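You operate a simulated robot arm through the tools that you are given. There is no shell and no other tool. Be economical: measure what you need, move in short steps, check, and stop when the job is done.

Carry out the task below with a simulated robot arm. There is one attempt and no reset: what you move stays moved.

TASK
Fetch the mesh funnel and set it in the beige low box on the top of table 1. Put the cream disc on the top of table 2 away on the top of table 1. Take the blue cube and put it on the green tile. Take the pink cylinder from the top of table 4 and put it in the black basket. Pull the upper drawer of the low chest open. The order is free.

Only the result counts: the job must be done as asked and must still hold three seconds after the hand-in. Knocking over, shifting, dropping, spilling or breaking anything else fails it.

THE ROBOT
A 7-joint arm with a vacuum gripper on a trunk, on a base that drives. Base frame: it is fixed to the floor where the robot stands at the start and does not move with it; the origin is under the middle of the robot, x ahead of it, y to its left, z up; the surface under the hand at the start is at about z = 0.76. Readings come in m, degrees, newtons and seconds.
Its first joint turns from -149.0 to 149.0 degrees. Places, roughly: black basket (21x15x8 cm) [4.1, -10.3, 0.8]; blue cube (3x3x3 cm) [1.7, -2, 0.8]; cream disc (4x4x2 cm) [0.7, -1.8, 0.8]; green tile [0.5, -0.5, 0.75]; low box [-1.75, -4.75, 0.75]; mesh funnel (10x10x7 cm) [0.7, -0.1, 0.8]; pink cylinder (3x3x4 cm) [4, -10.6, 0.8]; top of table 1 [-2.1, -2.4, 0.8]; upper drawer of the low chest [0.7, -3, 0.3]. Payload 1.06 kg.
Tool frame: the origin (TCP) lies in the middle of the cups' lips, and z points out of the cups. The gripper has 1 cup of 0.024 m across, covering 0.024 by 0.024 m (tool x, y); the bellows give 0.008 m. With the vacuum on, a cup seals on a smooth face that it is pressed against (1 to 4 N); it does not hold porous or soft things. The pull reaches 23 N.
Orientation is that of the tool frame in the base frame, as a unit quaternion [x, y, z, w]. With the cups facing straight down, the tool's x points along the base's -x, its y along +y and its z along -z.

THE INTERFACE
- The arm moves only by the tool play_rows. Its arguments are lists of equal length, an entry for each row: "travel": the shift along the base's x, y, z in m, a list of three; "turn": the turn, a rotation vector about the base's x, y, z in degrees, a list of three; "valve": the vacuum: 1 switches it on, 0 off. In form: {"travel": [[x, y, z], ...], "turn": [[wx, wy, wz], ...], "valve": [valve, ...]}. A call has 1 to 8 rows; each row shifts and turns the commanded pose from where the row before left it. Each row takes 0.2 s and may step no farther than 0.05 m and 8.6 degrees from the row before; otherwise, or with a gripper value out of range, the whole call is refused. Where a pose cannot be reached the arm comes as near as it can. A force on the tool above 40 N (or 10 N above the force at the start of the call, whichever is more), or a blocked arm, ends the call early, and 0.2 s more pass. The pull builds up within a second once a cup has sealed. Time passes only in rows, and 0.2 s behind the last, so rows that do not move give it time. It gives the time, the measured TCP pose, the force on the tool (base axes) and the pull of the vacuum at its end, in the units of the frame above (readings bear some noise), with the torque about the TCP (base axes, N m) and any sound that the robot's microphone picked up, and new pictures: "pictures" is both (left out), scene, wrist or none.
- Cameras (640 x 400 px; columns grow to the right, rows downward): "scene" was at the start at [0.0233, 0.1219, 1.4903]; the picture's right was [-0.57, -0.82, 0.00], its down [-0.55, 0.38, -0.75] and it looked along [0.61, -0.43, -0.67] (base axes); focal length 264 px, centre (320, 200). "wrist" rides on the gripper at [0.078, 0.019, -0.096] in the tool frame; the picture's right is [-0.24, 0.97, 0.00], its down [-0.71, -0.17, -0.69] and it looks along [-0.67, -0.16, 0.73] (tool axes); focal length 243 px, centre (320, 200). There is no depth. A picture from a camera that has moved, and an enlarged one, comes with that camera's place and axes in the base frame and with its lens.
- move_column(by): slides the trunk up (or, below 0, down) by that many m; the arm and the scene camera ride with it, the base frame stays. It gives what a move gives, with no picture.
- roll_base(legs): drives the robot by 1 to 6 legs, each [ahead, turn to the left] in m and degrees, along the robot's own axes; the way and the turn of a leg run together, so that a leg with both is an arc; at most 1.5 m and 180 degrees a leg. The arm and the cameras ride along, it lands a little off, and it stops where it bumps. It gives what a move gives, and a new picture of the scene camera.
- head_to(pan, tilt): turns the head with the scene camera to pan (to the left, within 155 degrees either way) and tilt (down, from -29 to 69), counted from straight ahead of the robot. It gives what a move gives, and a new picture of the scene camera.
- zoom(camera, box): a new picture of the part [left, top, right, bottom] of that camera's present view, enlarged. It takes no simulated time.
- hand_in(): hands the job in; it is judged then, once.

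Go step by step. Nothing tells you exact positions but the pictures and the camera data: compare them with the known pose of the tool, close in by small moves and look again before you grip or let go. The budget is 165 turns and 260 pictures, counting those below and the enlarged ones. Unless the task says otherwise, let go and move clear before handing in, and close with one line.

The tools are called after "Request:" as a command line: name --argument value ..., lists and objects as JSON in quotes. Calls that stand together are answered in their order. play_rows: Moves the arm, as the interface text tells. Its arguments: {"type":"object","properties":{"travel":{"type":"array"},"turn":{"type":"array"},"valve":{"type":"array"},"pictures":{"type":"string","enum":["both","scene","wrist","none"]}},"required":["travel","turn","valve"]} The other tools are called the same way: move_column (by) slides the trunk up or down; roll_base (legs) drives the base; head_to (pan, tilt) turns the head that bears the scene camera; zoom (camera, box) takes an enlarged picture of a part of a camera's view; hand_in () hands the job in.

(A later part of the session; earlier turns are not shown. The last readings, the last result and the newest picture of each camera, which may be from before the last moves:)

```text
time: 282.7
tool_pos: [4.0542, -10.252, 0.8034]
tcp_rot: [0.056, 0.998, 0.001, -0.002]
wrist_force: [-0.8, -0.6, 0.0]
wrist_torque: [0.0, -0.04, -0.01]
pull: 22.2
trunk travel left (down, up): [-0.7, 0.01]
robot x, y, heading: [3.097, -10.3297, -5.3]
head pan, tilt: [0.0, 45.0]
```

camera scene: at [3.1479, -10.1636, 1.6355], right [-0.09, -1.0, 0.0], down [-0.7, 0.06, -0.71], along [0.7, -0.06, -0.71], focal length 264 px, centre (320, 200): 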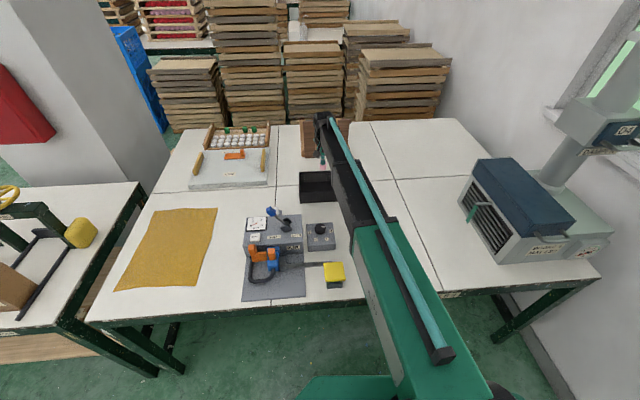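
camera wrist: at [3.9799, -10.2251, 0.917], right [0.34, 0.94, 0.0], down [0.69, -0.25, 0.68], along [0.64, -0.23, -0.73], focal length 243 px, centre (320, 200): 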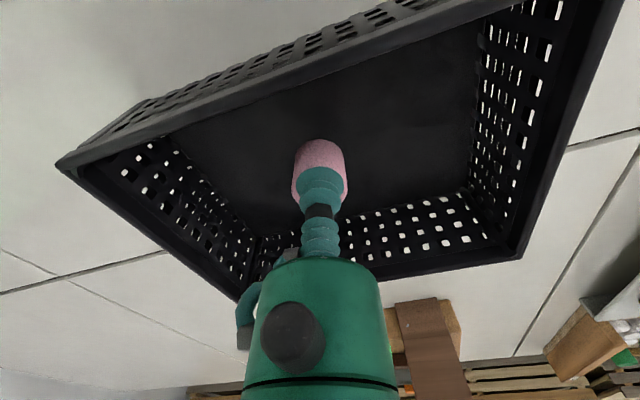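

Request:
play_rows --travel '[[0, 0, -0.002], [0, 0, -0.002], [0, 0, -0.002], [0, 0, 0]]' --turn '[[0, 0, 0], [0, 0, 0], [0, 0, 0], [0, 0, 0]]' --valve '[1, 1, 1, 1]' --pictures "none"

Request:
play_rows --travel '[[0, 0, 0], [0, 0, 0], [0, 0, 0], [0, 0, 0.002], [0, 0, 0.01], [0, 0, 0.03], [0, 0, 0.04], [0, 0, 0.04]]' --turn '[[0, 0, 0], [0, 0, 0], [0, 0, 0], [0, 0, 0], [0, 0, 0], [0, 0, 0], [0, 0, 0], [0, 0, 0]]' --valve '[0, 0, 0, 0, 0, 0, 0, 0]' --pictures "wrist"

```text
time: 283.7
tool_pos: [4.0559, -10.2527, 0.7979]
tcp_rot: [0.056, 0.998, 0.001, -0.001]
wrist_force: [0.2, 0.1, -0.1]
wrist_torque: [0.02, -0.02, -0.02]
pull: 23.0
trunk travel left (down, up): [-0.7, 0.01]
robot x, y, heading: [3.0986, -10.3339, -5.0]
head pan, tilt: [0.0, 45.0]
```

```text
time: 285.5
tool_pos: [4.0552, -10.2518, 0.9211]
tcp_rot: [0.055, 0.998, 0.0, -0.001]
wrist_force: [0.9, 0.0, -0.1]
wrist_torque: [0.02, -0.02, 0.02]
pull: 0.1
trunk travel left (down, up): [-0.7, 0.01]
robot x, y, heading: [3.0938, -10.3281, -4.7]
head pan, tilt: [0.0, 45.0]
camera wrist: at [3.9795, -10.2254, 1.0149], right [0.34, 0.94, 0.0], down [0.68, -0.25, 0.68], along [0.64, -0.23, -0.73], focal length 243 px, centre (320, 200)
```

wrist: 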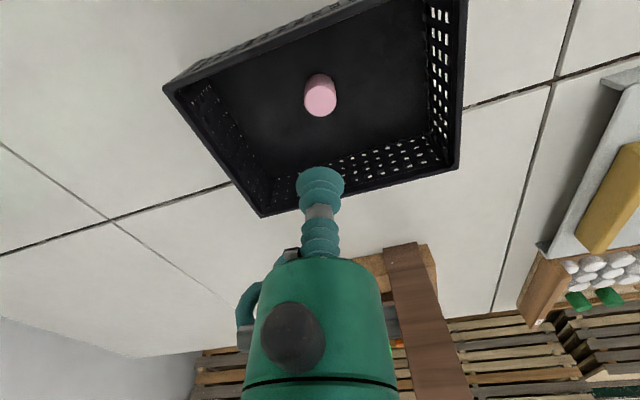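

The cylinder is in the basket. I'll lift and retract, then turn north and go up to the aisle behind table 2 for the blue cube.

Request:
play_rows --travel '[[0, 0, 0.045], [0, 0, 0.045], [-0.03, 0, 0.035], [-0.045, 0, 0.01], [-0.05, 0, 0], [-0.05, 0, 0], [-0.05, 0, 0], [-0.05, 0, 0]]' --turn '[[0, 0, 0], [0, 0, 0], [0, 0, 0], [0, 0, 0], [0, 0, 0], [0, 0, 0], [0, 0, 0], [0, 0, 0]]' --valve '[0, 0, 0, 0, 0, 0, 0, 0]' --pictures "none"

Request:
roll_base --legs '[[0, 97], [1.5, 0], [1.5, 0]]'

Request:
head_to --pan 0 --tilt 25

```text
time: 287.3
tool_pos: [3.7789, -10.2523, 1.0544]
tcp_rot: [0.056, 0.998, 0.0, 0.0]
wrist_force: [0.6, -0.4, 0.5]
wrist_torque: [0.0, 0.01, 0.0]
pull: 0.1
trunk travel left (down, up): [-0.7, 0.01]
robot x, y, heading: [3.098, -10.33, -4.8]
head pan, tilt: [0.0, 45.0]
```

```text
time: 305.8
tool_pos: [2.8678, -6.6577, 1.054]
tcp_rot: [-0.706, 0.708, -0.001, -0.002]
wrist_force: [0.3, -0.1, 0.0]
wrist_torque: [0.03, -0.01, 0.01]
pull: 0.1
trunk travel left (down, up): [-0.7, 0.01]
robot x, y, heading: [3.0193, -7.3268, 91.4]
head pan, tilt: [0.0, 45.0]
camera scene: at [2.8493, -7.2947, 1.6356], right [1.0, 0.02, 0.0], down [0.02, -0.71, -0.71], along [-0.02, 0.71, -0.71], focal length 264 px, centre (320, 200)
```

scene: 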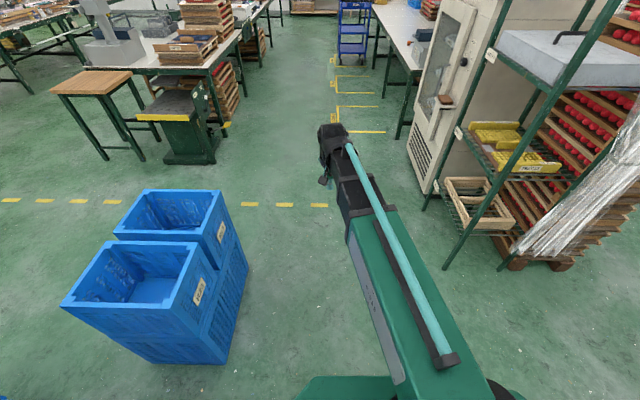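

```text
time: 306.6
tool_pos: [2.8669, -6.6573, 1.0538]
tcp_rot: [-0.707, 0.707, 0.0, -0.001]
wrist_force: [-0.7, -0.1, -0.2]
wrist_torque: [0.0, -0.02, -0.01]
pull: 0.1
trunk travel left (down, up): [-0.7, 0.01]
robot x, y, heading: [3.0203, -7.327, 91.4]
head pan, tilt: [0.0, 25.0]
camera scene: at [2.849, -7.2842, 1.6661], right [1.0, 0.02, 0.0], down [0.01, -0.42, -0.91], along [-0.02, 0.91, -0.42], focal length 264 px, centre (320, 200)
```

scene: 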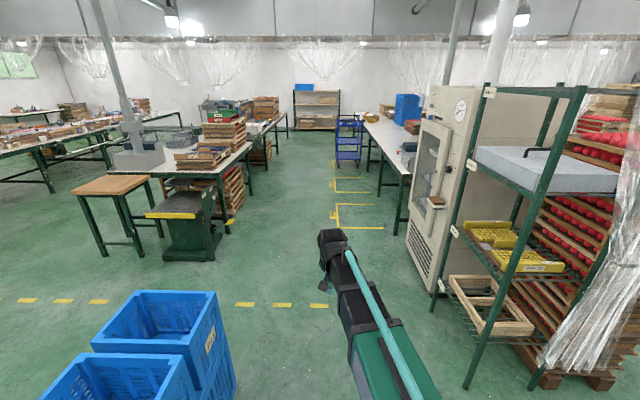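

The way north is clear. I'll drive on into the aisle behind table 2.

Request:
roll_base --legs '[[1.4, 0], [0, 6], [1.5, 0], [1.3, 0]]'

Request:
head_to --pan 55 --tilt 35

Request:
zoom --camera "scene" --box '[200, 60, 520, 260]'

```text
time: 327.3
tool_pos: [2.3789, -2.5059, 1.055]
tcp_rot: [0.748, -0.664, 0.0, 0.002]
wrist_force: [-0.8, 0.0, 0.2]
wrist_torque: [-0.01, -0.03, 0.04]
pull: 0.0
trunk travel left (down, up): [-0.7, 0.01]
robot x, y, heading: [2.6115, -3.1531, 98.3]
head pan, tilt: [0.0, 25.0]
camera scene: at [2.4371, -3.1308, 1.6662], right [0.99, 0.14, 0.0], down [0.06, -0.42, -0.91], along [-0.13, 0.9, -0.42], focal length 264 px, centre (320, 200)
```

scene: 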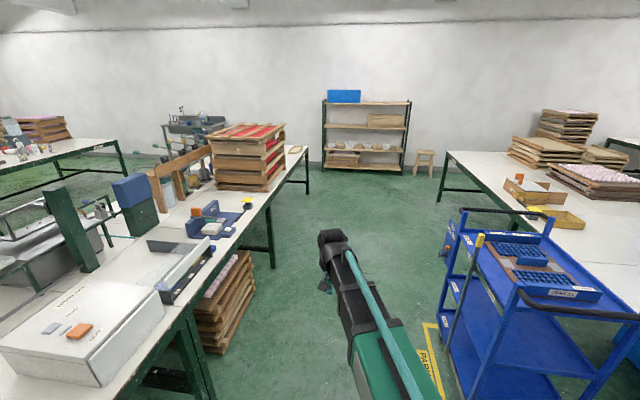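

```text
time: 328.6
tool_pos: [2.379, -2.5068, 1.0543]
tcp_rot: [0.748, -0.664, 0.0, 0.001]
wrist_force: [0.6, -0.1, -0.1]
wrist_torque: [0.0, 0.0, 0.02]
pull: 0.1
trunk travel left (down, up): [-0.7, 0.01]
robot x, y, heading: [2.6141, -3.155, 97.9]
head pan, tilt: [55.0, 35.0]
camera scene: at [2.3718, -3.1825, 1.6504], right [0.45, 0.89, 0.0], down [0.51, -0.26, -0.82], along [-0.73, 0.37, -0.57], focal length 264 px, centre (320, 200)
```

scene: 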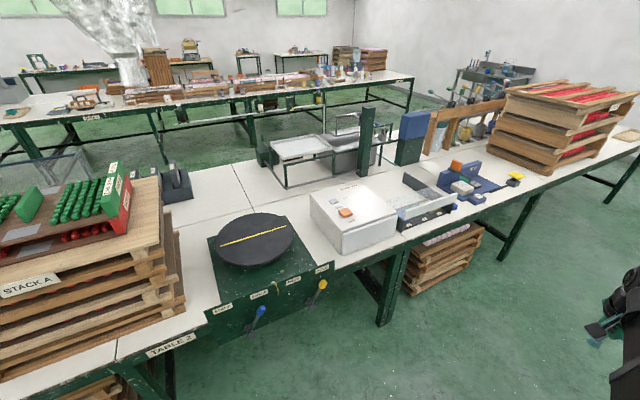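

```text
2.00 times, centred on (360, 160) of scene
camera zoom: at [2.3718, -3.1825, 1.6504], right [0.45, 0.89, 0.0], down [0.51, -0.26, -0.82], along [-0.73, 0.37, -0.57], focal length 528 px, centre (240, 280)
```

zoom: 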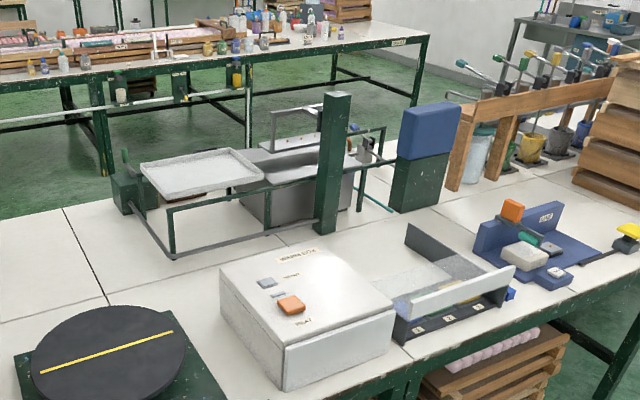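

I can see a blue cube peeking out beside the white slide, at about (1.67, -1.98). I'll drive up to it and face table 2 from this side.

Request:
roll_base --legs '[[0, 1], [1.17, 0], [0, 81]]'

Request:
head_to --pan 0 --tilt 48

Request:
play_rows --travel '[[0, 0, 0]]' --turn '[[0, 0, 0]]' --valve '[0]' --pictures "wrist"

Request:
zoom --camera "scene" --box '[240, 60, 480, 220]'

```text
time: 338.3
tool_pos: [1.7532, -2.143, 1.0546]
tcp_rot: [1.0, -0.007, 0.001, 0.001]
wrist_force: [-0.7, -0.9, -0.2]
wrist_torque: [0.03, -0.01, 0.02]
pull: 0.0
trunk travel left (down, up): [-0.7, 0.01]
robot x, y, heading: [2.4229, -1.998, -179.3]
head pan, tilt: [55.0, 35.0]
camera scene: at [2.4226, -2.2386, 1.6504], right [-0.83, 0.56, 0.0], down [0.32, 0.47, -0.82], along [-0.46, -0.68, -0.57], focal length 264 px, centre (320, 200)
```

scene: 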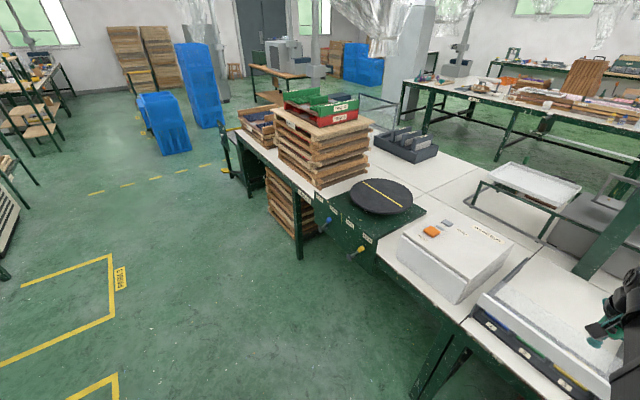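

```text
time: 339.6
tool_pos: [1.7539, -2.142, 1.054]
tcp_rot: [1.0, -0.006, 0.001, 0.001]
wrist_force: [-0.8, -0.6, -0.3]
wrist_torque: [0.01, 0.01, 0.02]
pull: 0.0
trunk travel left (down, up): [-0.7, 0.01]
robot x, y, heading: [2.4244, -1.9982, -179.3]
head pan, tilt: [0.0, 48.0]
camera scene: at [2.3934, -2.1668, 1.6314], right [-0.01, 1.0, 0.0], down [0.74, 0.01, -0.67], along [-0.67, -0.01, -0.74], focal length 264 px, centre (320, 200)
```

scene: 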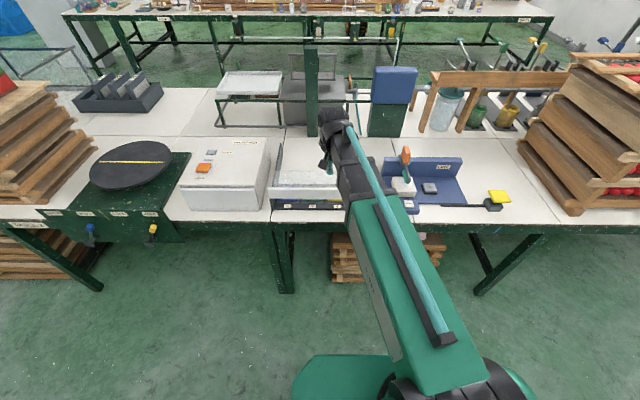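

```text
time: 340.0
tool_pos: [1.7535, -2.1422, 1.0538]
tcp_rot: [1.0, -0.006, 0.001, 0.001]
wrist_force: [0.7, -0.6, -0.6]
wrist_torque: [-0.02, 0.0, -0.03]
pull: 0.1
trunk travel left (down, up): [-0.7, 0.01]
robot x, y, heading: [2.4259, -2.001, -179.1]
head pan, tilt: [0.0, 48.0]
camera wrist: at [1.8319, -2.162, 1.1492], right [-0.25, -0.97, 0.0], down [-0.71, 0.18, 0.68], along [-0.66, 0.17, -0.73], focal length 243 px, centre (320, 200)
```

wrist: 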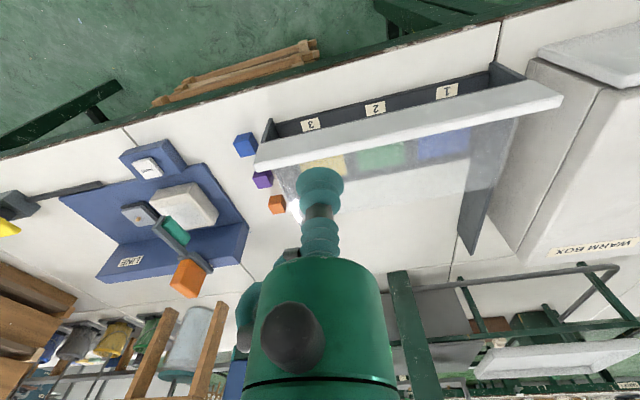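

```text
2.50 times, centred on (360, 140) of scene
camera zoom: at [2.3934, -2.1667, 1.6314], right [-0.01, 1.0, 0.0], down [0.74, 0.01, -0.67], along [-0.67, -0.01, -0.74], focal length 660 px, centre (220, 350)
```

zoom: 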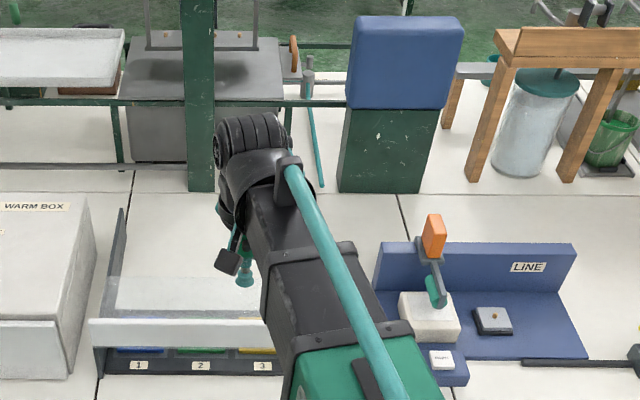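

The blue cube is at about (1.66, -1.99), just beside the slide, with purple and orange cubes behind it. I'll move above it.

Request:
play_rows --travel '[[-0.023, 0.04, 0], [-0.023, 0.04, 0], [-0.023, 0.04, 0], [-0.023, 0.033, 0], [0, 0, -0.04], [0, 0, -0.04], [0, 0, -0.03]]' --turn '[[0, 0, 0], [0, 0, 0], [0, 0, 0], [0, 0, 0], [0, 0, 0], [0, 0, 0], [0, 0, 0]]' --valve '[0, 0, 0, 0, 0, 0, 0]' --pictures "both"

Request:
zoom --camera "wrist" --box '[240, 60, 400, 220]'

Request:
zoom --camera "scene" --box '[290, 130, 410, 220]'

```text
time: 341.6
tool_pos: [1.6612, -1.9904, 0.9446]
tcp_rot: [1.0, -0.007, 0.001, 0.001]
wrist_force: [-0.3, -0.4, 0.4]
wrist_torque: [0.0, -0.04, -0.02]
pull: 0.0
trunk travel left (down, up): [-0.7, 0.01]
robot x, y, heading: [2.4216, -1.9946, -179.5]
head pan, tilt: [0.0, 48.0]
camera scene: at [2.3932, -2.1666, 1.6315], right [-0.01, 1.0, 0.0], down [0.74, 0.01, -0.67], along [-0.67, -0.01, -0.74], focal length 264 px, centre (320, 200)
camera wrist: at [1.7397, -2.0095, 1.0397], right [-0.25, -0.97, 0.0], down [-0.71, 0.18, 0.68], along [-0.66, 0.17, -0.73], focal length 243 px, centre (320, 200)
```

scene: 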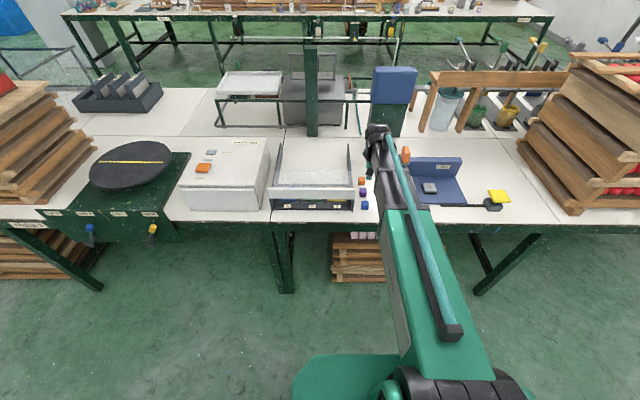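
wrist: 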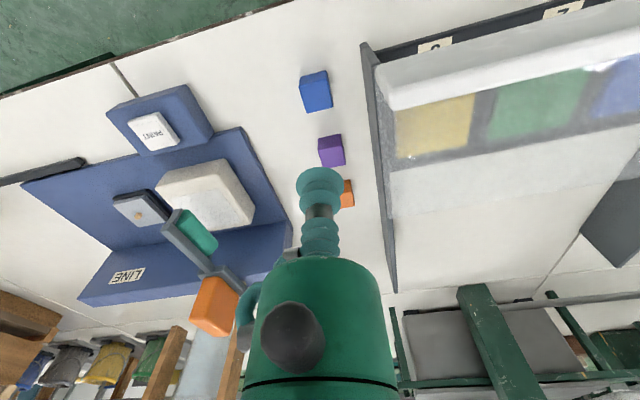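

```text
2.50 times, centred on (320, 140) of wrist
camera zoom: at [1.7397, -2.0095, 1.0397], right [-0.25, -0.97, 0.0], down [-0.71, 0.18, 0.68], along [-0.66, 0.17, -0.73], focal length 606 px, centre (320, 350)
```

zoom: 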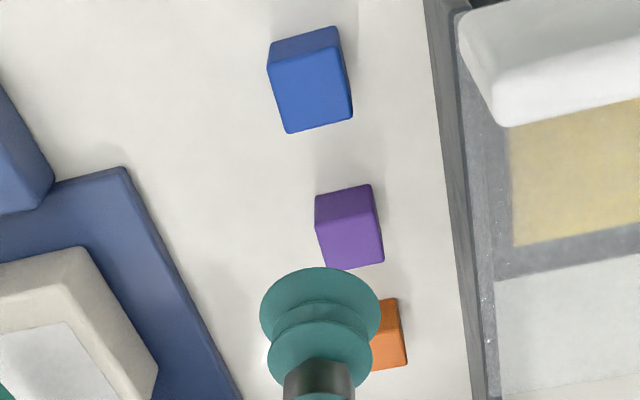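

```text
4.44 times, centred on (350, 175) of scene
camera zoom: at [2.3932, -2.1666, 1.6315], right [-0.01, 1.0, 0.0], down [0.74, 0.01, -0.67], along [-0.67, -0.01, -0.74], focal length 1172 px, centre (187, 311)
```

zoom: 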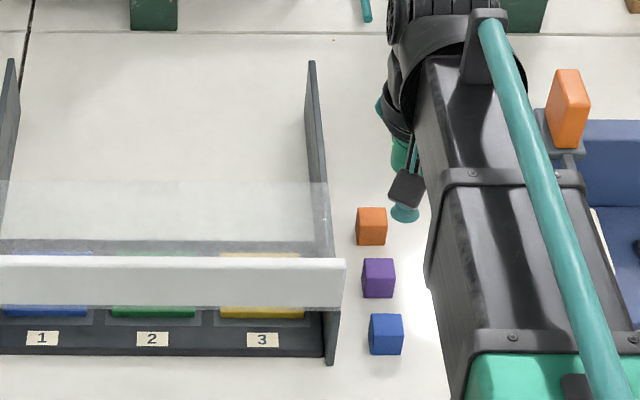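

The cube's top centre is at about (1.650, -1.984). I'll align and lower to just above it.

Request:
play_rows --travel '[[-0.011, 0.0065, -0.03], [0, 0, -0.04], [0, 0, -0.04], [0, 0, -0.014]]' --turn '[[0, 0, 0], [0, 0, 0], [0, 0, 0], [0, 0, 0]]' --valve '[0, 0, 0, 0]' --pictures "wrist"

Request:
zoom --camera "wrist" --box '[260, 100, 380, 220]'

Request:
zoom --camera "scene" --box '[320, 160, 400, 220]'

```text
time: 342.6
tool_pos: [1.6501, -1.9822, 0.8205]
tcp_rot: [1.0, -0.005, -0.001, 0.001]
wrist_force: [-0.6, 0.3, -0.1]
wrist_torque: [0.03, 0.0, -0.02]
pull: 0.0
trunk travel left (down, up): [-0.7, 0.01]
robot x, y, heading: [2.4232, -1.9983, -179.4]
head pan, tilt: [0.0, 48.0]
camera wrist: at [1.7285, -2.0024, 0.9146], right [-0.25, -0.97, 0.0], down [-0.71, 0.18, 0.68], along [-0.66, 0.17, -0.73], focal length 243 px, centre (320, 200)
```

wrist: 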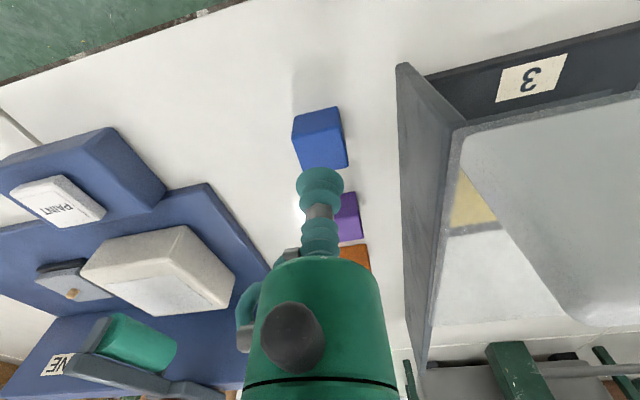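

```text
3.33 times, centred on (320, 160) of wrist
camera zoom: at [1.7285, -2.0024, 0.9146], right [-0.25, -0.97, 0.0], down [-0.71, 0.18, 0.68], along [-0.66, 0.17, -0.73], focal length 809 px, centre (320, 333)
```

zoom: 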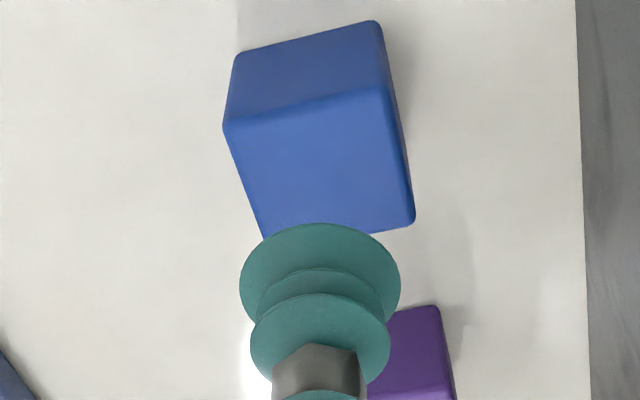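

```text
6.67 times, centred on (360, 190) of scene
camera zoom: at [2.3933, -2.1666, 1.6315], right [-0.01, 1.0, 0.0], down [0.74, 0.01, -0.67], along [-0.67, -0.01, -0.74], focal length 1759 px, centre (53, 267)
```

zoom: 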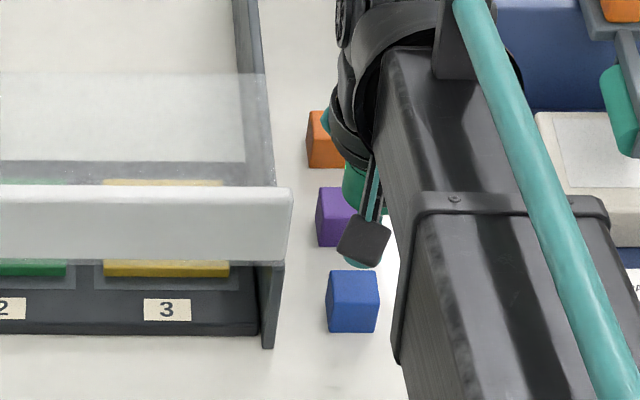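

Request:
play_rows --travel '[[0.002, 0, -0.014], [0, 0, -0.01], [0, 0, -0.004], [0, 0, -0.002], [0, 0, -0.002], [0, 0, -0.002], [0, 0, 0], [0, 0, 0]]' --turn '[[0, 0, 0], [0, 0, 0], [0, 0, 0], [0, 0, 0], [0, 0, 0], [0, 0, 0], [0, 0, 0], [0, 0, 0]]' --valve '[1, 1, 1, 1, 1, 1, 1, 1]' --pictures "wrist"

```text
time: 344.4
tool_pos: [1.6524, -1.9832, 0.7865]
tcp_rot: [1.0, -0.006, 0.0, 0.001]
wrist_force: [-4.2, 1.1, 14.4]
wrist_torque: [0.02, 0.06, 0.02]
pull: 22.7
trunk travel left (down, up): [-0.7, 0.01]
robot x, y, heading: [2.4271, -1.9961, -179.4]
head pan, tilt: [0.0, 48.0]
camera wrist: at [1.7313, -2.0024, 0.882], right [-0.25, -0.97, 0.0], down [-0.71, 0.18, 0.68], along [-0.66, 0.17, -0.73], focal length 243 px, centre (320, 200)
```

wrist: 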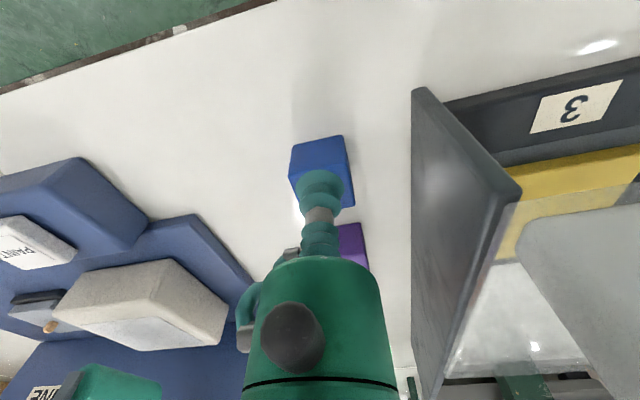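

Sealed on the blue cube. I'll lift it straight up and retract.

Request:
play_rows --travel '[[0, 0, 0.003], [0, 0, 0.005], [0, 0, 0.01], [0, 0, 0.02], [0, 0, 0.04], [0, 0, 0.045], [0.01, 0, 0.045], [0.03, 0, 0.03]]' --turn '[[0, 0, 0], [0, 0, 0], [0, 0, 0], [0, 0, 0], [0, 0, 0], [0, 0, 0], [0, 0, 0], [0, 0, 0]]' --valve '[1, 1, 1, 1, 1, 1, 1, 1]' --pictures "both"

Request:
head_to --pan -75 --tilt 22

```text
time: 346.2
tool_pos: [1.6933, -1.9823, 0.9849]
tcp_rot: [1.0, -0.007, 0.0, 0.001]
wrist_force: [0.4, -0.1, -0.3]
wrist_torque: [0.01, 0.01, -0.03]
pull: 22.6
trunk travel left (down, up): [-0.7, 0.01]
robot x, y, heading: [2.4246, -1.9959, -179.4]
head pan, tilt: [0.0, 48.0]
camera scene: at [2.3941, -2.1667, 1.6314], right [-0.01, 1.0, 0.0], down [0.74, 0.01, -0.67], along [-0.67, -0.01, -0.74], focal length 264 px, centre (320, 200)
camera wrist: at [1.7712, -2.0022, 1.08], right [-0.25, -0.97, 0.0], down [-0.71, 0.18, 0.68], along [-0.66, 0.17, -0.73], focal length 243 px, centre (320, 200)
```

scene: 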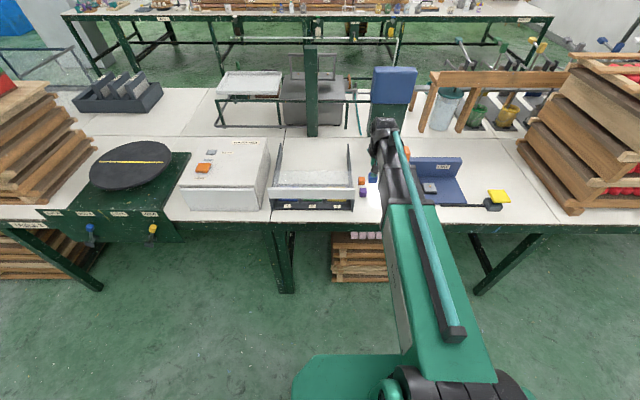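
wrist: 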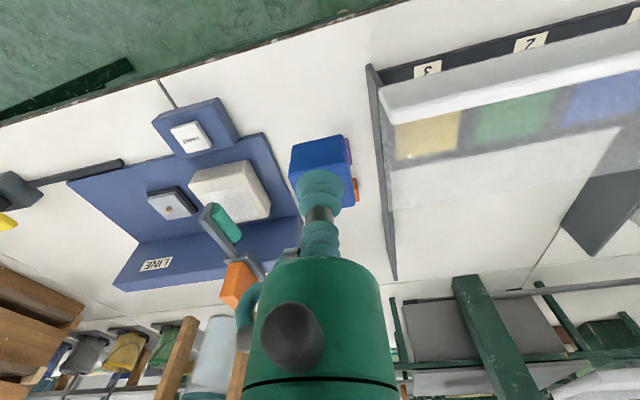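

```text
time: 347.6
tool_pos: [1.6912, -1.9825, 0.9846]
tcp_rot: [1.0, -0.006, 0.001, 0.001]
wrist_force: [-0.7, -0.7, -0.5]
wrist_torque: [0.02, 0.0, 0.03]
pull: 23.1
trunk travel left (down, up): [-0.7, 0.01]
robot x, y, heading: [2.4308, -1.9957, -179.2]
head pan, tilt: [-75.0, 22.0]
camera scene: at [2.447, -2.0764, 1.671], right [0.96, 0.27, 0.0], down [0.1, -0.36, -0.93], along [-0.25, 0.89, -0.37], focal length 264 px, centre (320, 200)
```

scene: 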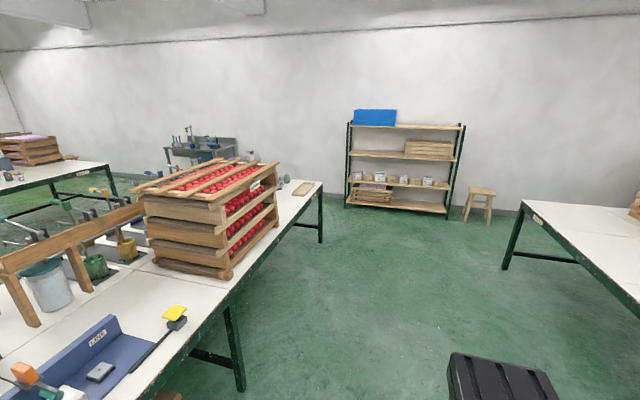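

The cube is held securely. I'll take the known clear way back, south around table 2 and up the first aisle, with the cube carried high.

Request:
play_rows --travel '[[0.02, 0, 0.035], [0.02, 0, 0.035], [0.02, 0, 0.01], [0, 0, 0]]' --turn '[[0, 0, 0], [0, 0, 0], [0, 0, 0], [0, 0, 0]]' --valve '[1, 1, 1, 1]' --pictures "none"

Request:
roll_base --legs '[[0, 92.5], [1.3, 0], [1.3, 0], [1.15, 0]]'

Request:
head_to --pan -45 --tilt 30

```text
time: 348.6
tool_pos: [1.7528, -1.9826, 1.0647]
tcp_rot: [1.0, -0.007, 0.001, 0.0]
wrist_force: [-1.0, 0.0, 0.9]
wrist_torque: [-0.02, -0.02, -0.03]
pull: 22.8
trunk travel left (down, up): [-0.7, 0.01]
robot x, y, heading: [2.4293, -1.9932, -179.5]
head pan, tilt: [-75.0, 22.0]
```

```text
time: 370.6
tool_pos: [2.6953, -6.3912, 1.0649]
tcp_rot: [0.692, 0.722, 0.001, -0.001]
wrist_force: [-0.1, 0.2, -0.3]
wrist_torque: [-0.02, -0.03, 0.02]
pull: 22.9
trunk travel left (down, up): [-0.7, 0.01]
robot x, y, heading: [2.6705, -5.7199, -86.5]
head pan, tilt: [-75.0, 22.0]
camera scene: at [2.7526, -5.6926, 1.6711], right [-0.32, 0.95, 0.0], down [0.35, 0.12, -0.93], along [-0.88, -0.3, -0.37], focal length 264 px, centre (320, 200)
```

scene: 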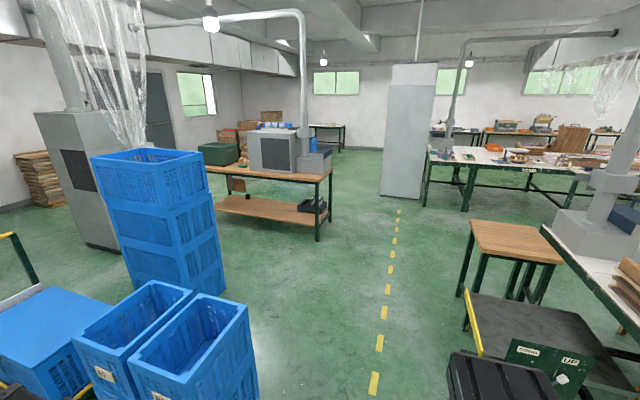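

```text
time: 371.6
tool_pos: [2.6951, -6.391, 1.0646]
tcp_rot: [0.693, 0.721, 0.001, 0.0]
wrist_force: [0.0, -0.5, -0.7]
wrist_torque: [0.01, 0.0, -0.03]
pull: 23.2
trunk travel left (down, up): [-0.7, 0.01]
robot x, y, heading: [2.677, -5.7168, -86.5]
head pan, tilt: [-45.0, 30.0]
camera scene: at [2.7807, -5.7304, 1.6583], right [-0.75, 0.66, 0.0], down [0.33, 0.38, -0.87], along [-0.57, -0.65, -0.5], focal length 264 px, centre (320, 200)
```

scene: 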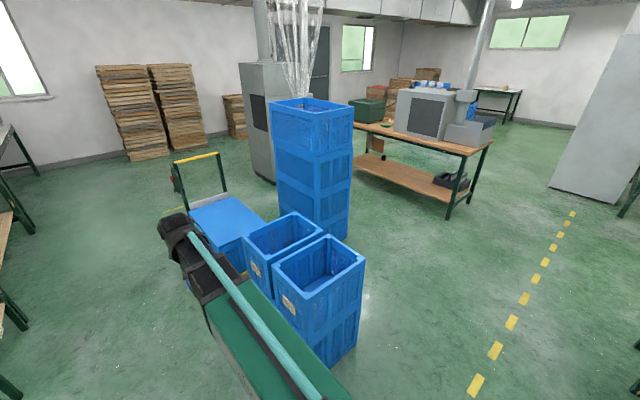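

Still holding the cube. I'll turn west along the dashed line and then north into the first aisle.

Request:
roll_base --legs '[[0, -93.5], [1.5, 0], [1.5, 0], [0, -89], [1.5, 0]]'

```text
time: 400.7
tool_pos: [-0.3414, -3.5867, 1.0643]
tcp_rot: [-0.703, 0.711, 0.0, -0.001]
wrist_force: [-1.1, 0.2, -0.2]
wrist_torque: [-0.01, 0.04, 0.02]
pull: 22.7
trunk travel left (down, up): [-0.7, 0.01]
robot x, y, heading: [-0.3505, -4.2556, 90.6]
head pan, tilt: [-45.0, 30.0]
camera scene: at [-0.4599, -4.241, 1.6582], right [0.72, -0.7, 0.0], down [-0.35, -0.36, -0.87], along [0.6, 0.62, -0.5], focal length 264 px, centre (320, 200)
```

scene: 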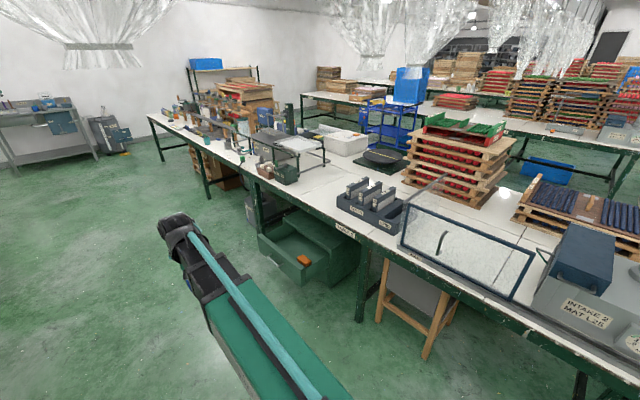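

The drawer is still open. I'll continue north to the tiles and face table 2.

Request:
roll_base --legs '[[1.3, 0], [1.3, 0], [1.15, 0], [0, -90.6], [0.2, 0]]'

Request:
head_to --pan 0 --tilt 48

Request:
play_rows --travel '[[0, 0, 0]]' --turn '[[0, 0, 0]]' --valve '[1]' --pictures "wrist"

```text
time: 424.0
tool_pos: [0.4571, -0.4902, 1.0642]
tcp_rot: [0.006, 1.0, 0.001, -0.001]
wrist_force: [0.0, -0.5, 0.6]
wrist_torque: [-0.02, 0.0, -0.02]
pull: 0.1
trunk travel left (down, up): [-0.7, 0.01]
robot x, y, heading: [-0.2132, -0.4771, 1.2]
head pan, tilt: [-45.0, 30.0]
camera scene: at [-0.1976, -0.3725, 1.6582], right [-0.7, -0.72, 0.0], down [-0.36, 0.35, -0.87], along [0.62, -0.6, -0.5], focal length 264 px, centre (320, 200)
```

scene: 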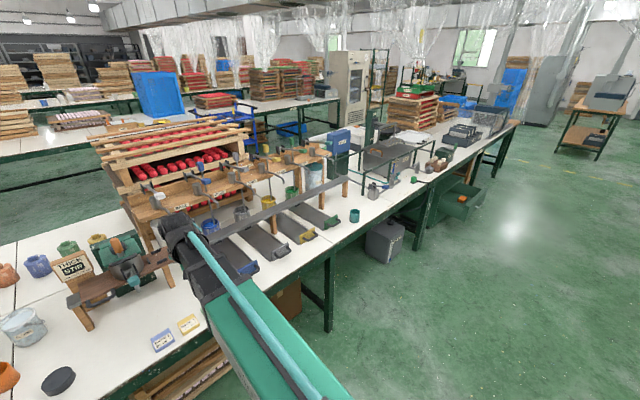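

```text
time: 425.1
tool_pos: [0.4563, -0.4916, 1.0645]
tcp_rot: [0.006, 1.0, 0.001, -0.001]
wrist_force: [0.3, -0.4, -1.2]
wrist_torque: [0.02, 0.03, -0.02]
pull: 0.1
trunk travel left (down, up): [-0.7, 0.01]
robot x, y, heading: [-0.2183, -0.4793, 1.0]
head pan, tilt: [0.0, 48.0]
camera scene: at [-0.185, -0.3084, 1.6315], right [0.01, -1.0, 0.0], down [-0.74, -0.01, -0.67], along [0.67, 0.01, -0.74], focal length 264 px, centre (320, 200)
```

scene: 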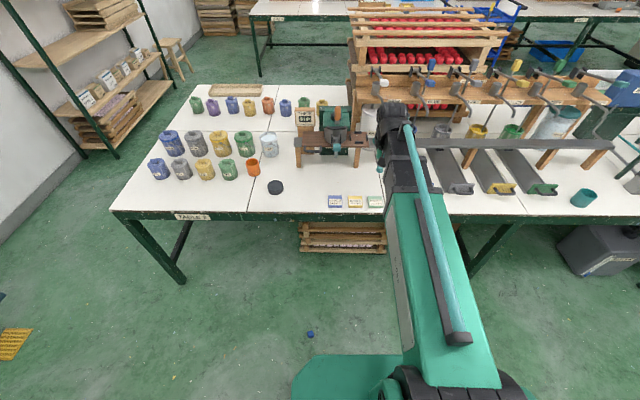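

```text
time: 425.5
tool_pos: [0.4563, -0.4914, 1.0639]
tcp_rot: [0.005, 1.0, 0.0, -0.001]
wrist_force: [-0.7, -0.4, 0.5]
wrist_torque: [0.0, -0.01, 0.0]
pull: 0.1
trunk travel left (down, up): [-0.7, 0.01]
robot x, y, heading: [-0.2133, -0.4803, 0.8]
head pan, tilt: [0.0, 48.0]
camera wrist: at [0.379, -0.4716, 1.1593], right [0.24, 0.97, 0.0], down [0.71, -0.18, 0.68], along [0.66, -0.17, -0.73], focal length 243 px, centre (320, 200)
```

wrist: 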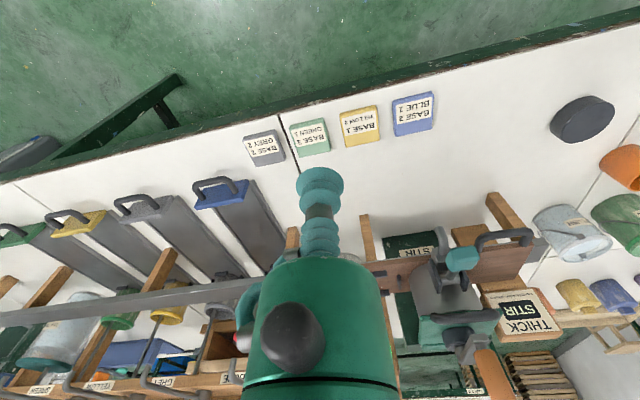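

The cube came off during the last drive and lies on the floor at about (0.255, -0.25). I'll back off and look at it closely.

Request:
roll_base --legs '[[-0.25, 0]]'

Request:
zoom --camera "scene" --box '[260, 220, 380, 300]'

```text
time: 427.4
tool_pos: [0.2045, -0.4941, 1.0636]
tcp_rot: [0.006, 1.0, 0.001, 0.0]
wrist_force: [-0.3, 0.4, 0.6]
wrist_torque: [-0.02, -0.03, -0.05]
pull: 0.0
trunk travel left (down, up): [-0.7, 0.01]
robot x, y, heading: [-0.4689, -0.484, 0.8]
head pan, tilt: [0.0, 48.0]
camera scene: at [-0.4373, -0.3121, 1.6315], right [0.01, -1.0, 0.0], down [-0.74, -0.01, -0.67], along [0.67, 0.01, -0.74], focal length 264 px, centre (320, 200)
```

scene: 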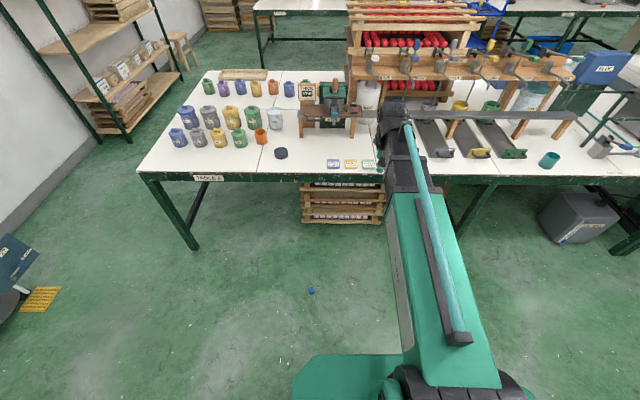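

```text
5.00 times, centred on (320, 260) of scene
camera zoom: at [-0.4373, -0.3121, 1.6315], right [0.01, -1.0, 0.0], down [-0.74, -0.01, -0.67], along [0.67, 0.01, -0.74], focal length 1319 px, centre (320, -100)
```

zoom: 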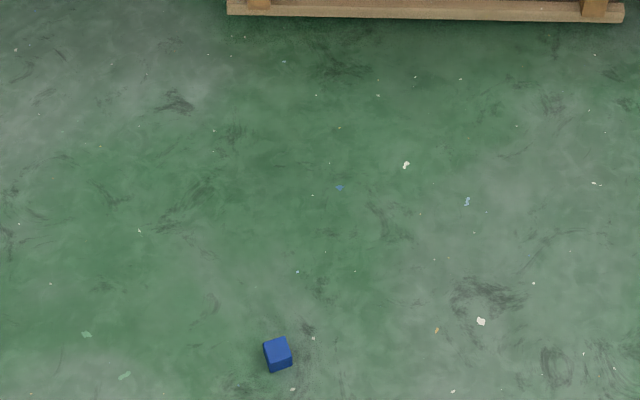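

The cube lies flat on the floor at (0.252, -0.247). I'll lower the trunk all the way and reach down for it.

Request:
move_column --by -0.4

Request:
move_column --by -0.3

Request:
play_rows --travel '[[0.008, 0.04, 0], [0.008, 0.04, 0], [0.008, 0.04, 0], [0.008, 0.04, 0], [0.008, 0.04, 0], [0.008, 0.045, 0], [0, 0, -0.045], [0, 0, -0.045]]' --turn '[[0, 0, 0], [0, 0, 0], [0, 0, 0], [0, 0, 0], [0, 0, 0], [0, 0, 0], [0, 0, 0], [0, 0, 0]]' --valve '[0, 0, 0, 0, 0, 0, 0, 0]' --pictures "both"

```text
time: 431.2
tool_pos: [0.2054, -0.4944, 0.6645]
tcp_rot: [0.006, 1.0, 0.001, -0.001]
wrist_force: [0.2, 0.1, -0.1]
wrist_torque: [-0.04, -0.01, -0.01]
pull: 0.1
trunk travel left (down, up): [-0.3, 0.41]
robot x, y, heading: [-0.469, -0.4828, 1.0]
head pan, tilt: [0.0, 48.0]
```

```text
time: 434.2
tool_pos: [0.2053, -0.4939, 0.365]
tcp_rot: [0.005, 1.0, 0.001, 0.0]
wrist_force: [0.5, 0.4, 0.1]
wrist_torque: [0.02, 0.0, 0.0]
pull: 0.0
trunk travel left (down, up): [0.0, 0.71]
robot x, y, heading: [-0.4671, -0.4801, 0.9]
head pan, tilt: [0.0, 48.0]
```

```text
time: 436.0
tool_pos: [0.2542, -0.2519, 0.2738]
tcp_rot: [0.006, 1.0, 0.001, -0.001]
wrist_force: [-0.2, 0.8, -0.3]
wrist_torque: [0.01, -0.01, 0.01]
pull: 0.0
trunk travel left (down, up): [0.0, 0.71]
robot x, y, heading: [-0.4681, -0.4847, 1.0]
head pan, tilt: [0.0, 48.0]
camera scene: at [-0.4363, -0.3121, 0.9315], right [0.01, -1.0, 0.0], down [-0.74, -0.01, -0.67], along [0.67, 0.01, -0.74], focal length 264 px, centre (320, 200)
camera wrist: at [0.1762, -0.2324, 0.3692], right [0.25, 0.97, 0.0], down [0.71, -0.18, 0.68], along [0.66, -0.17, -0.73], focal length 243 px, centre (320, 200)
```

scene: 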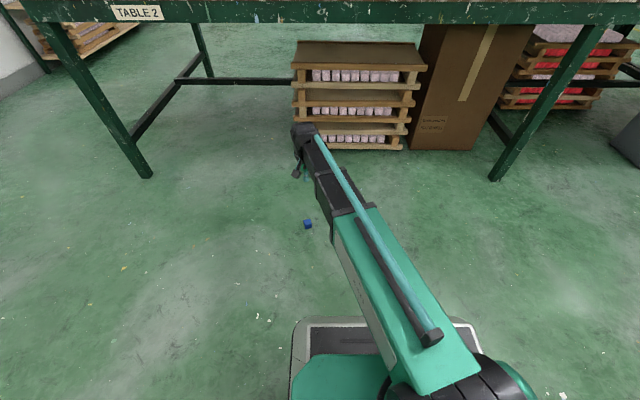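
wrist: 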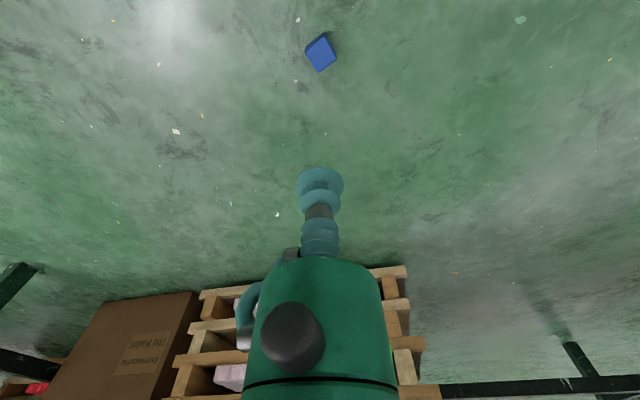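

The cube is directly below. I'll lower toward it in stages and check the reach.

Request:
play_rows --travel '[[-0.005, 0.001, -0.045], [0, 0, -0.045], [0, 0, -0.045], [0, 0, -0.04], [0, 0, -0.02]]' --turn '[[0, 0, 0], [0, 0, 0], [0, 0, 0], [0, 0, 0], [0, 0, 0]]' --valve '[0, 0, 0, 0, 0]' --pictures "none"

Request:
zoom --camera "wrist" --box '[240, 60, 400, 220]'

```text
time: 437.2
tool_pos: [0.248, -0.248, 0.0793]
tcp_rot: [0.005, 1.0, 0.001, -0.001]
wrist_force: [0.3, 0.6, 0.9]
wrist_torque: [0.01, 0.03, 0.0]
pull: 0.0
trunk travel left (down, up): [0.0, 0.71]
robot x, y, heading: [-0.4684, -0.4819, 0.7]
head pan, tilt: [0.0, 48.0]
```

```text
2.50 times, centred on (320, 140) of wrist
camera zoom: at [0.1713, -0.2292, 0.1735], right [0.25, 0.97, 0.0], down [0.71, -0.18, 0.68], along [0.66, -0.17, -0.73], focal length 606 px, centre (320, 350)
```

zoom: 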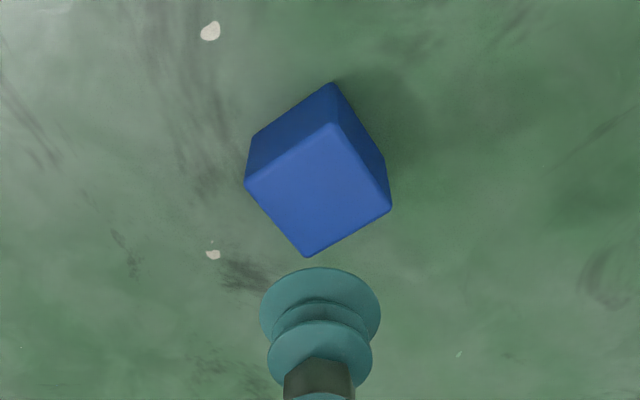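

Request:
play_rows --travel '[[-0.001, -0.001, -0.025], [0, 0, -0.012], [0, 0, -0.004], [0, 0, -0.003], [0, 0, -0.002], [0, 0, -0.002], [0, 0, 0], [0, 0, 0]]' --turn '[[0, 0, 0], [0, 0, 0], [0, 0, 0], [0, 0, 0], [0, 0, 0], [0, 0, 0], [0, 0, 0], [0, 0, 0]]' --valve '[1, 1, 1, 1, 1, 1, 1, 1]' --pictures "wrist"

```text
time: 439.0
tool_pos: [0.2471, -0.2505, 0.0309]
tcp_rot: [0.006, 1.0, 0.001, -0.001]
wrist_force: [-0.5, -0.2, -0.6]
wrist_torque: [0.01, -0.01, -0.03]
pull: 22.6
trunk travel left (down, up): [0.0, 0.71]
robot x, y, heading: [-0.4637, -0.4833, 1.1]
head pan, tilt: [0.0, 48.0]
camera wrist: at [0.17, -0.2307, 0.126], right [0.25, 0.97, 0.0], down [0.71, -0.18, 0.68], along [0.66, -0.17, -0.73], focal length 243 px, centre (320, 200)
```

wrist: 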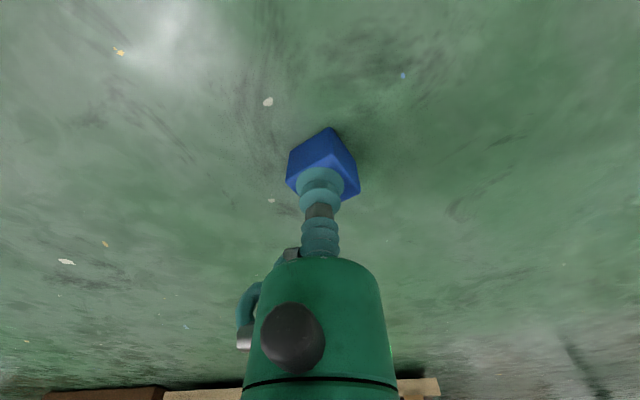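

Sealed again. I'll lift gently, raise the trunk, and keep watch on the pull.

Request:
play_rows --travel '[[0, 0, 0.002], [0, 0, 0.005], [0, 0, 0.01], [0, 0, 0.02], [0, 0, 0.03], [-0.02, -0.02, 0.03], [-0.02, -0.03, 0.03], [-0.01, -0.03, 0.02]]' --turn '[[0, 0, 0], [0, 0, 0], [0, 0, 0], [0, 0, 0], [0, 0, 0], [0, 0, 0], [0, 0, 0], [0, 0, 0]]' --valve '[1, 1, 1, 1, 1, 1, 1, 1]' --pictures "none"

Request:
move_column --by 0.4

Request:
move_column --by 0.3

Request:
play_rows --travel '[[0, -0.03, 0.03], [0, -0.03, 0.03], [0, -0.03, 0.02], [0, -0.03, 0.01], [0, -0.03, 0]]' --turn '[[0, 0, 0], [0, 0, 0], [0, 0, 0], [0, 0, 0], [0, 0, 0]]' --valve '[1, 1, 1, 1, 1]' --pictures "wrist"

```text
time: 440.8
tool_pos: [0.1969, -0.3283, 0.177]
tcp_rot: [0.004, 1.0, 0.001, -0.001]
wrist_force: [-0.2, 0.2, -0.9]
wrist_torque: [0.02, -0.01, -0.01]
pull: 23.2
trunk travel left (down, up): [0.0, 0.71]
robot x, y, heading: [-0.4671, -0.4821, 0.8]
head pan, tilt: [0.0, 48.0]
```

```text
time: 444.6
tool_pos: [0.1978, -0.3296, 0.578]
tcp_rot: [0.006, 1.0, 0.001, -0.001]
wrist_force: [0.5, 0.7, -0.3]
wrist_torque: [0.01, 0.01, 0.01]
pull: 23.0
trunk travel left (down, up): [-0.4, 0.31]
robot x, y, heading: [-0.4661, -0.4831, 0.9]
head pan, tilt: [0.0, 48.0]
```

```text
time: 447.6
tool_pos: [0.1981, -0.3279, 0.8785]
tcp_rot: [0.006, 1.0, 0.001, -0.001]
wrist_force: [-0.2, 0.0, -0.1]
wrist_torque: [-0.01, 0.04, -0.03]
pull: 23.1
trunk travel left (down, up): [-0.7, 0.01]
robot x, y, heading: [-0.4628, -0.4798, 0.6]
head pan, tilt: [0.0, 48.0]
```

```text
time: 448.8
tool_pos: [0.1983, -0.4791, 0.9674]
tcp_rot: [0.005, 1.0, 0.0, -0.001]
wrist_force: [0.6, 0.7, -0.2]
wrist_torque: [-0.02, -0.01, -0.02]
pull: 23.0
trunk travel left (down, up): [-0.7, 0.01]
robot x, y, heading: [-0.4693, -0.4798, 0.7]
head pan, tilt: [0.0, 48.0]
camera wrist: at [0.1196, -0.4592, 1.0624], right [0.25, 0.97, 0.0], down [0.71, -0.18, 0.68], along [0.66, -0.17, -0.73], focal length 243 px, centre (320, 200)
```

wrist: 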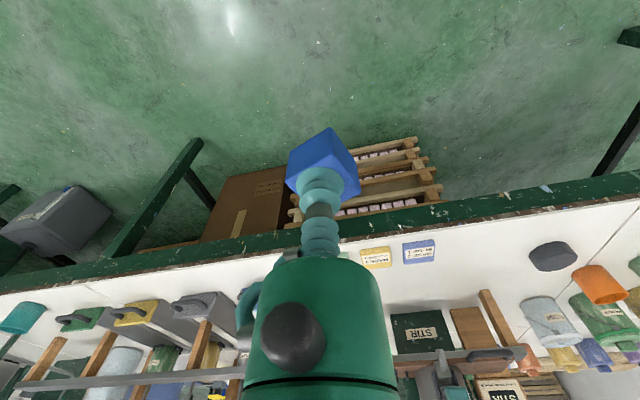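

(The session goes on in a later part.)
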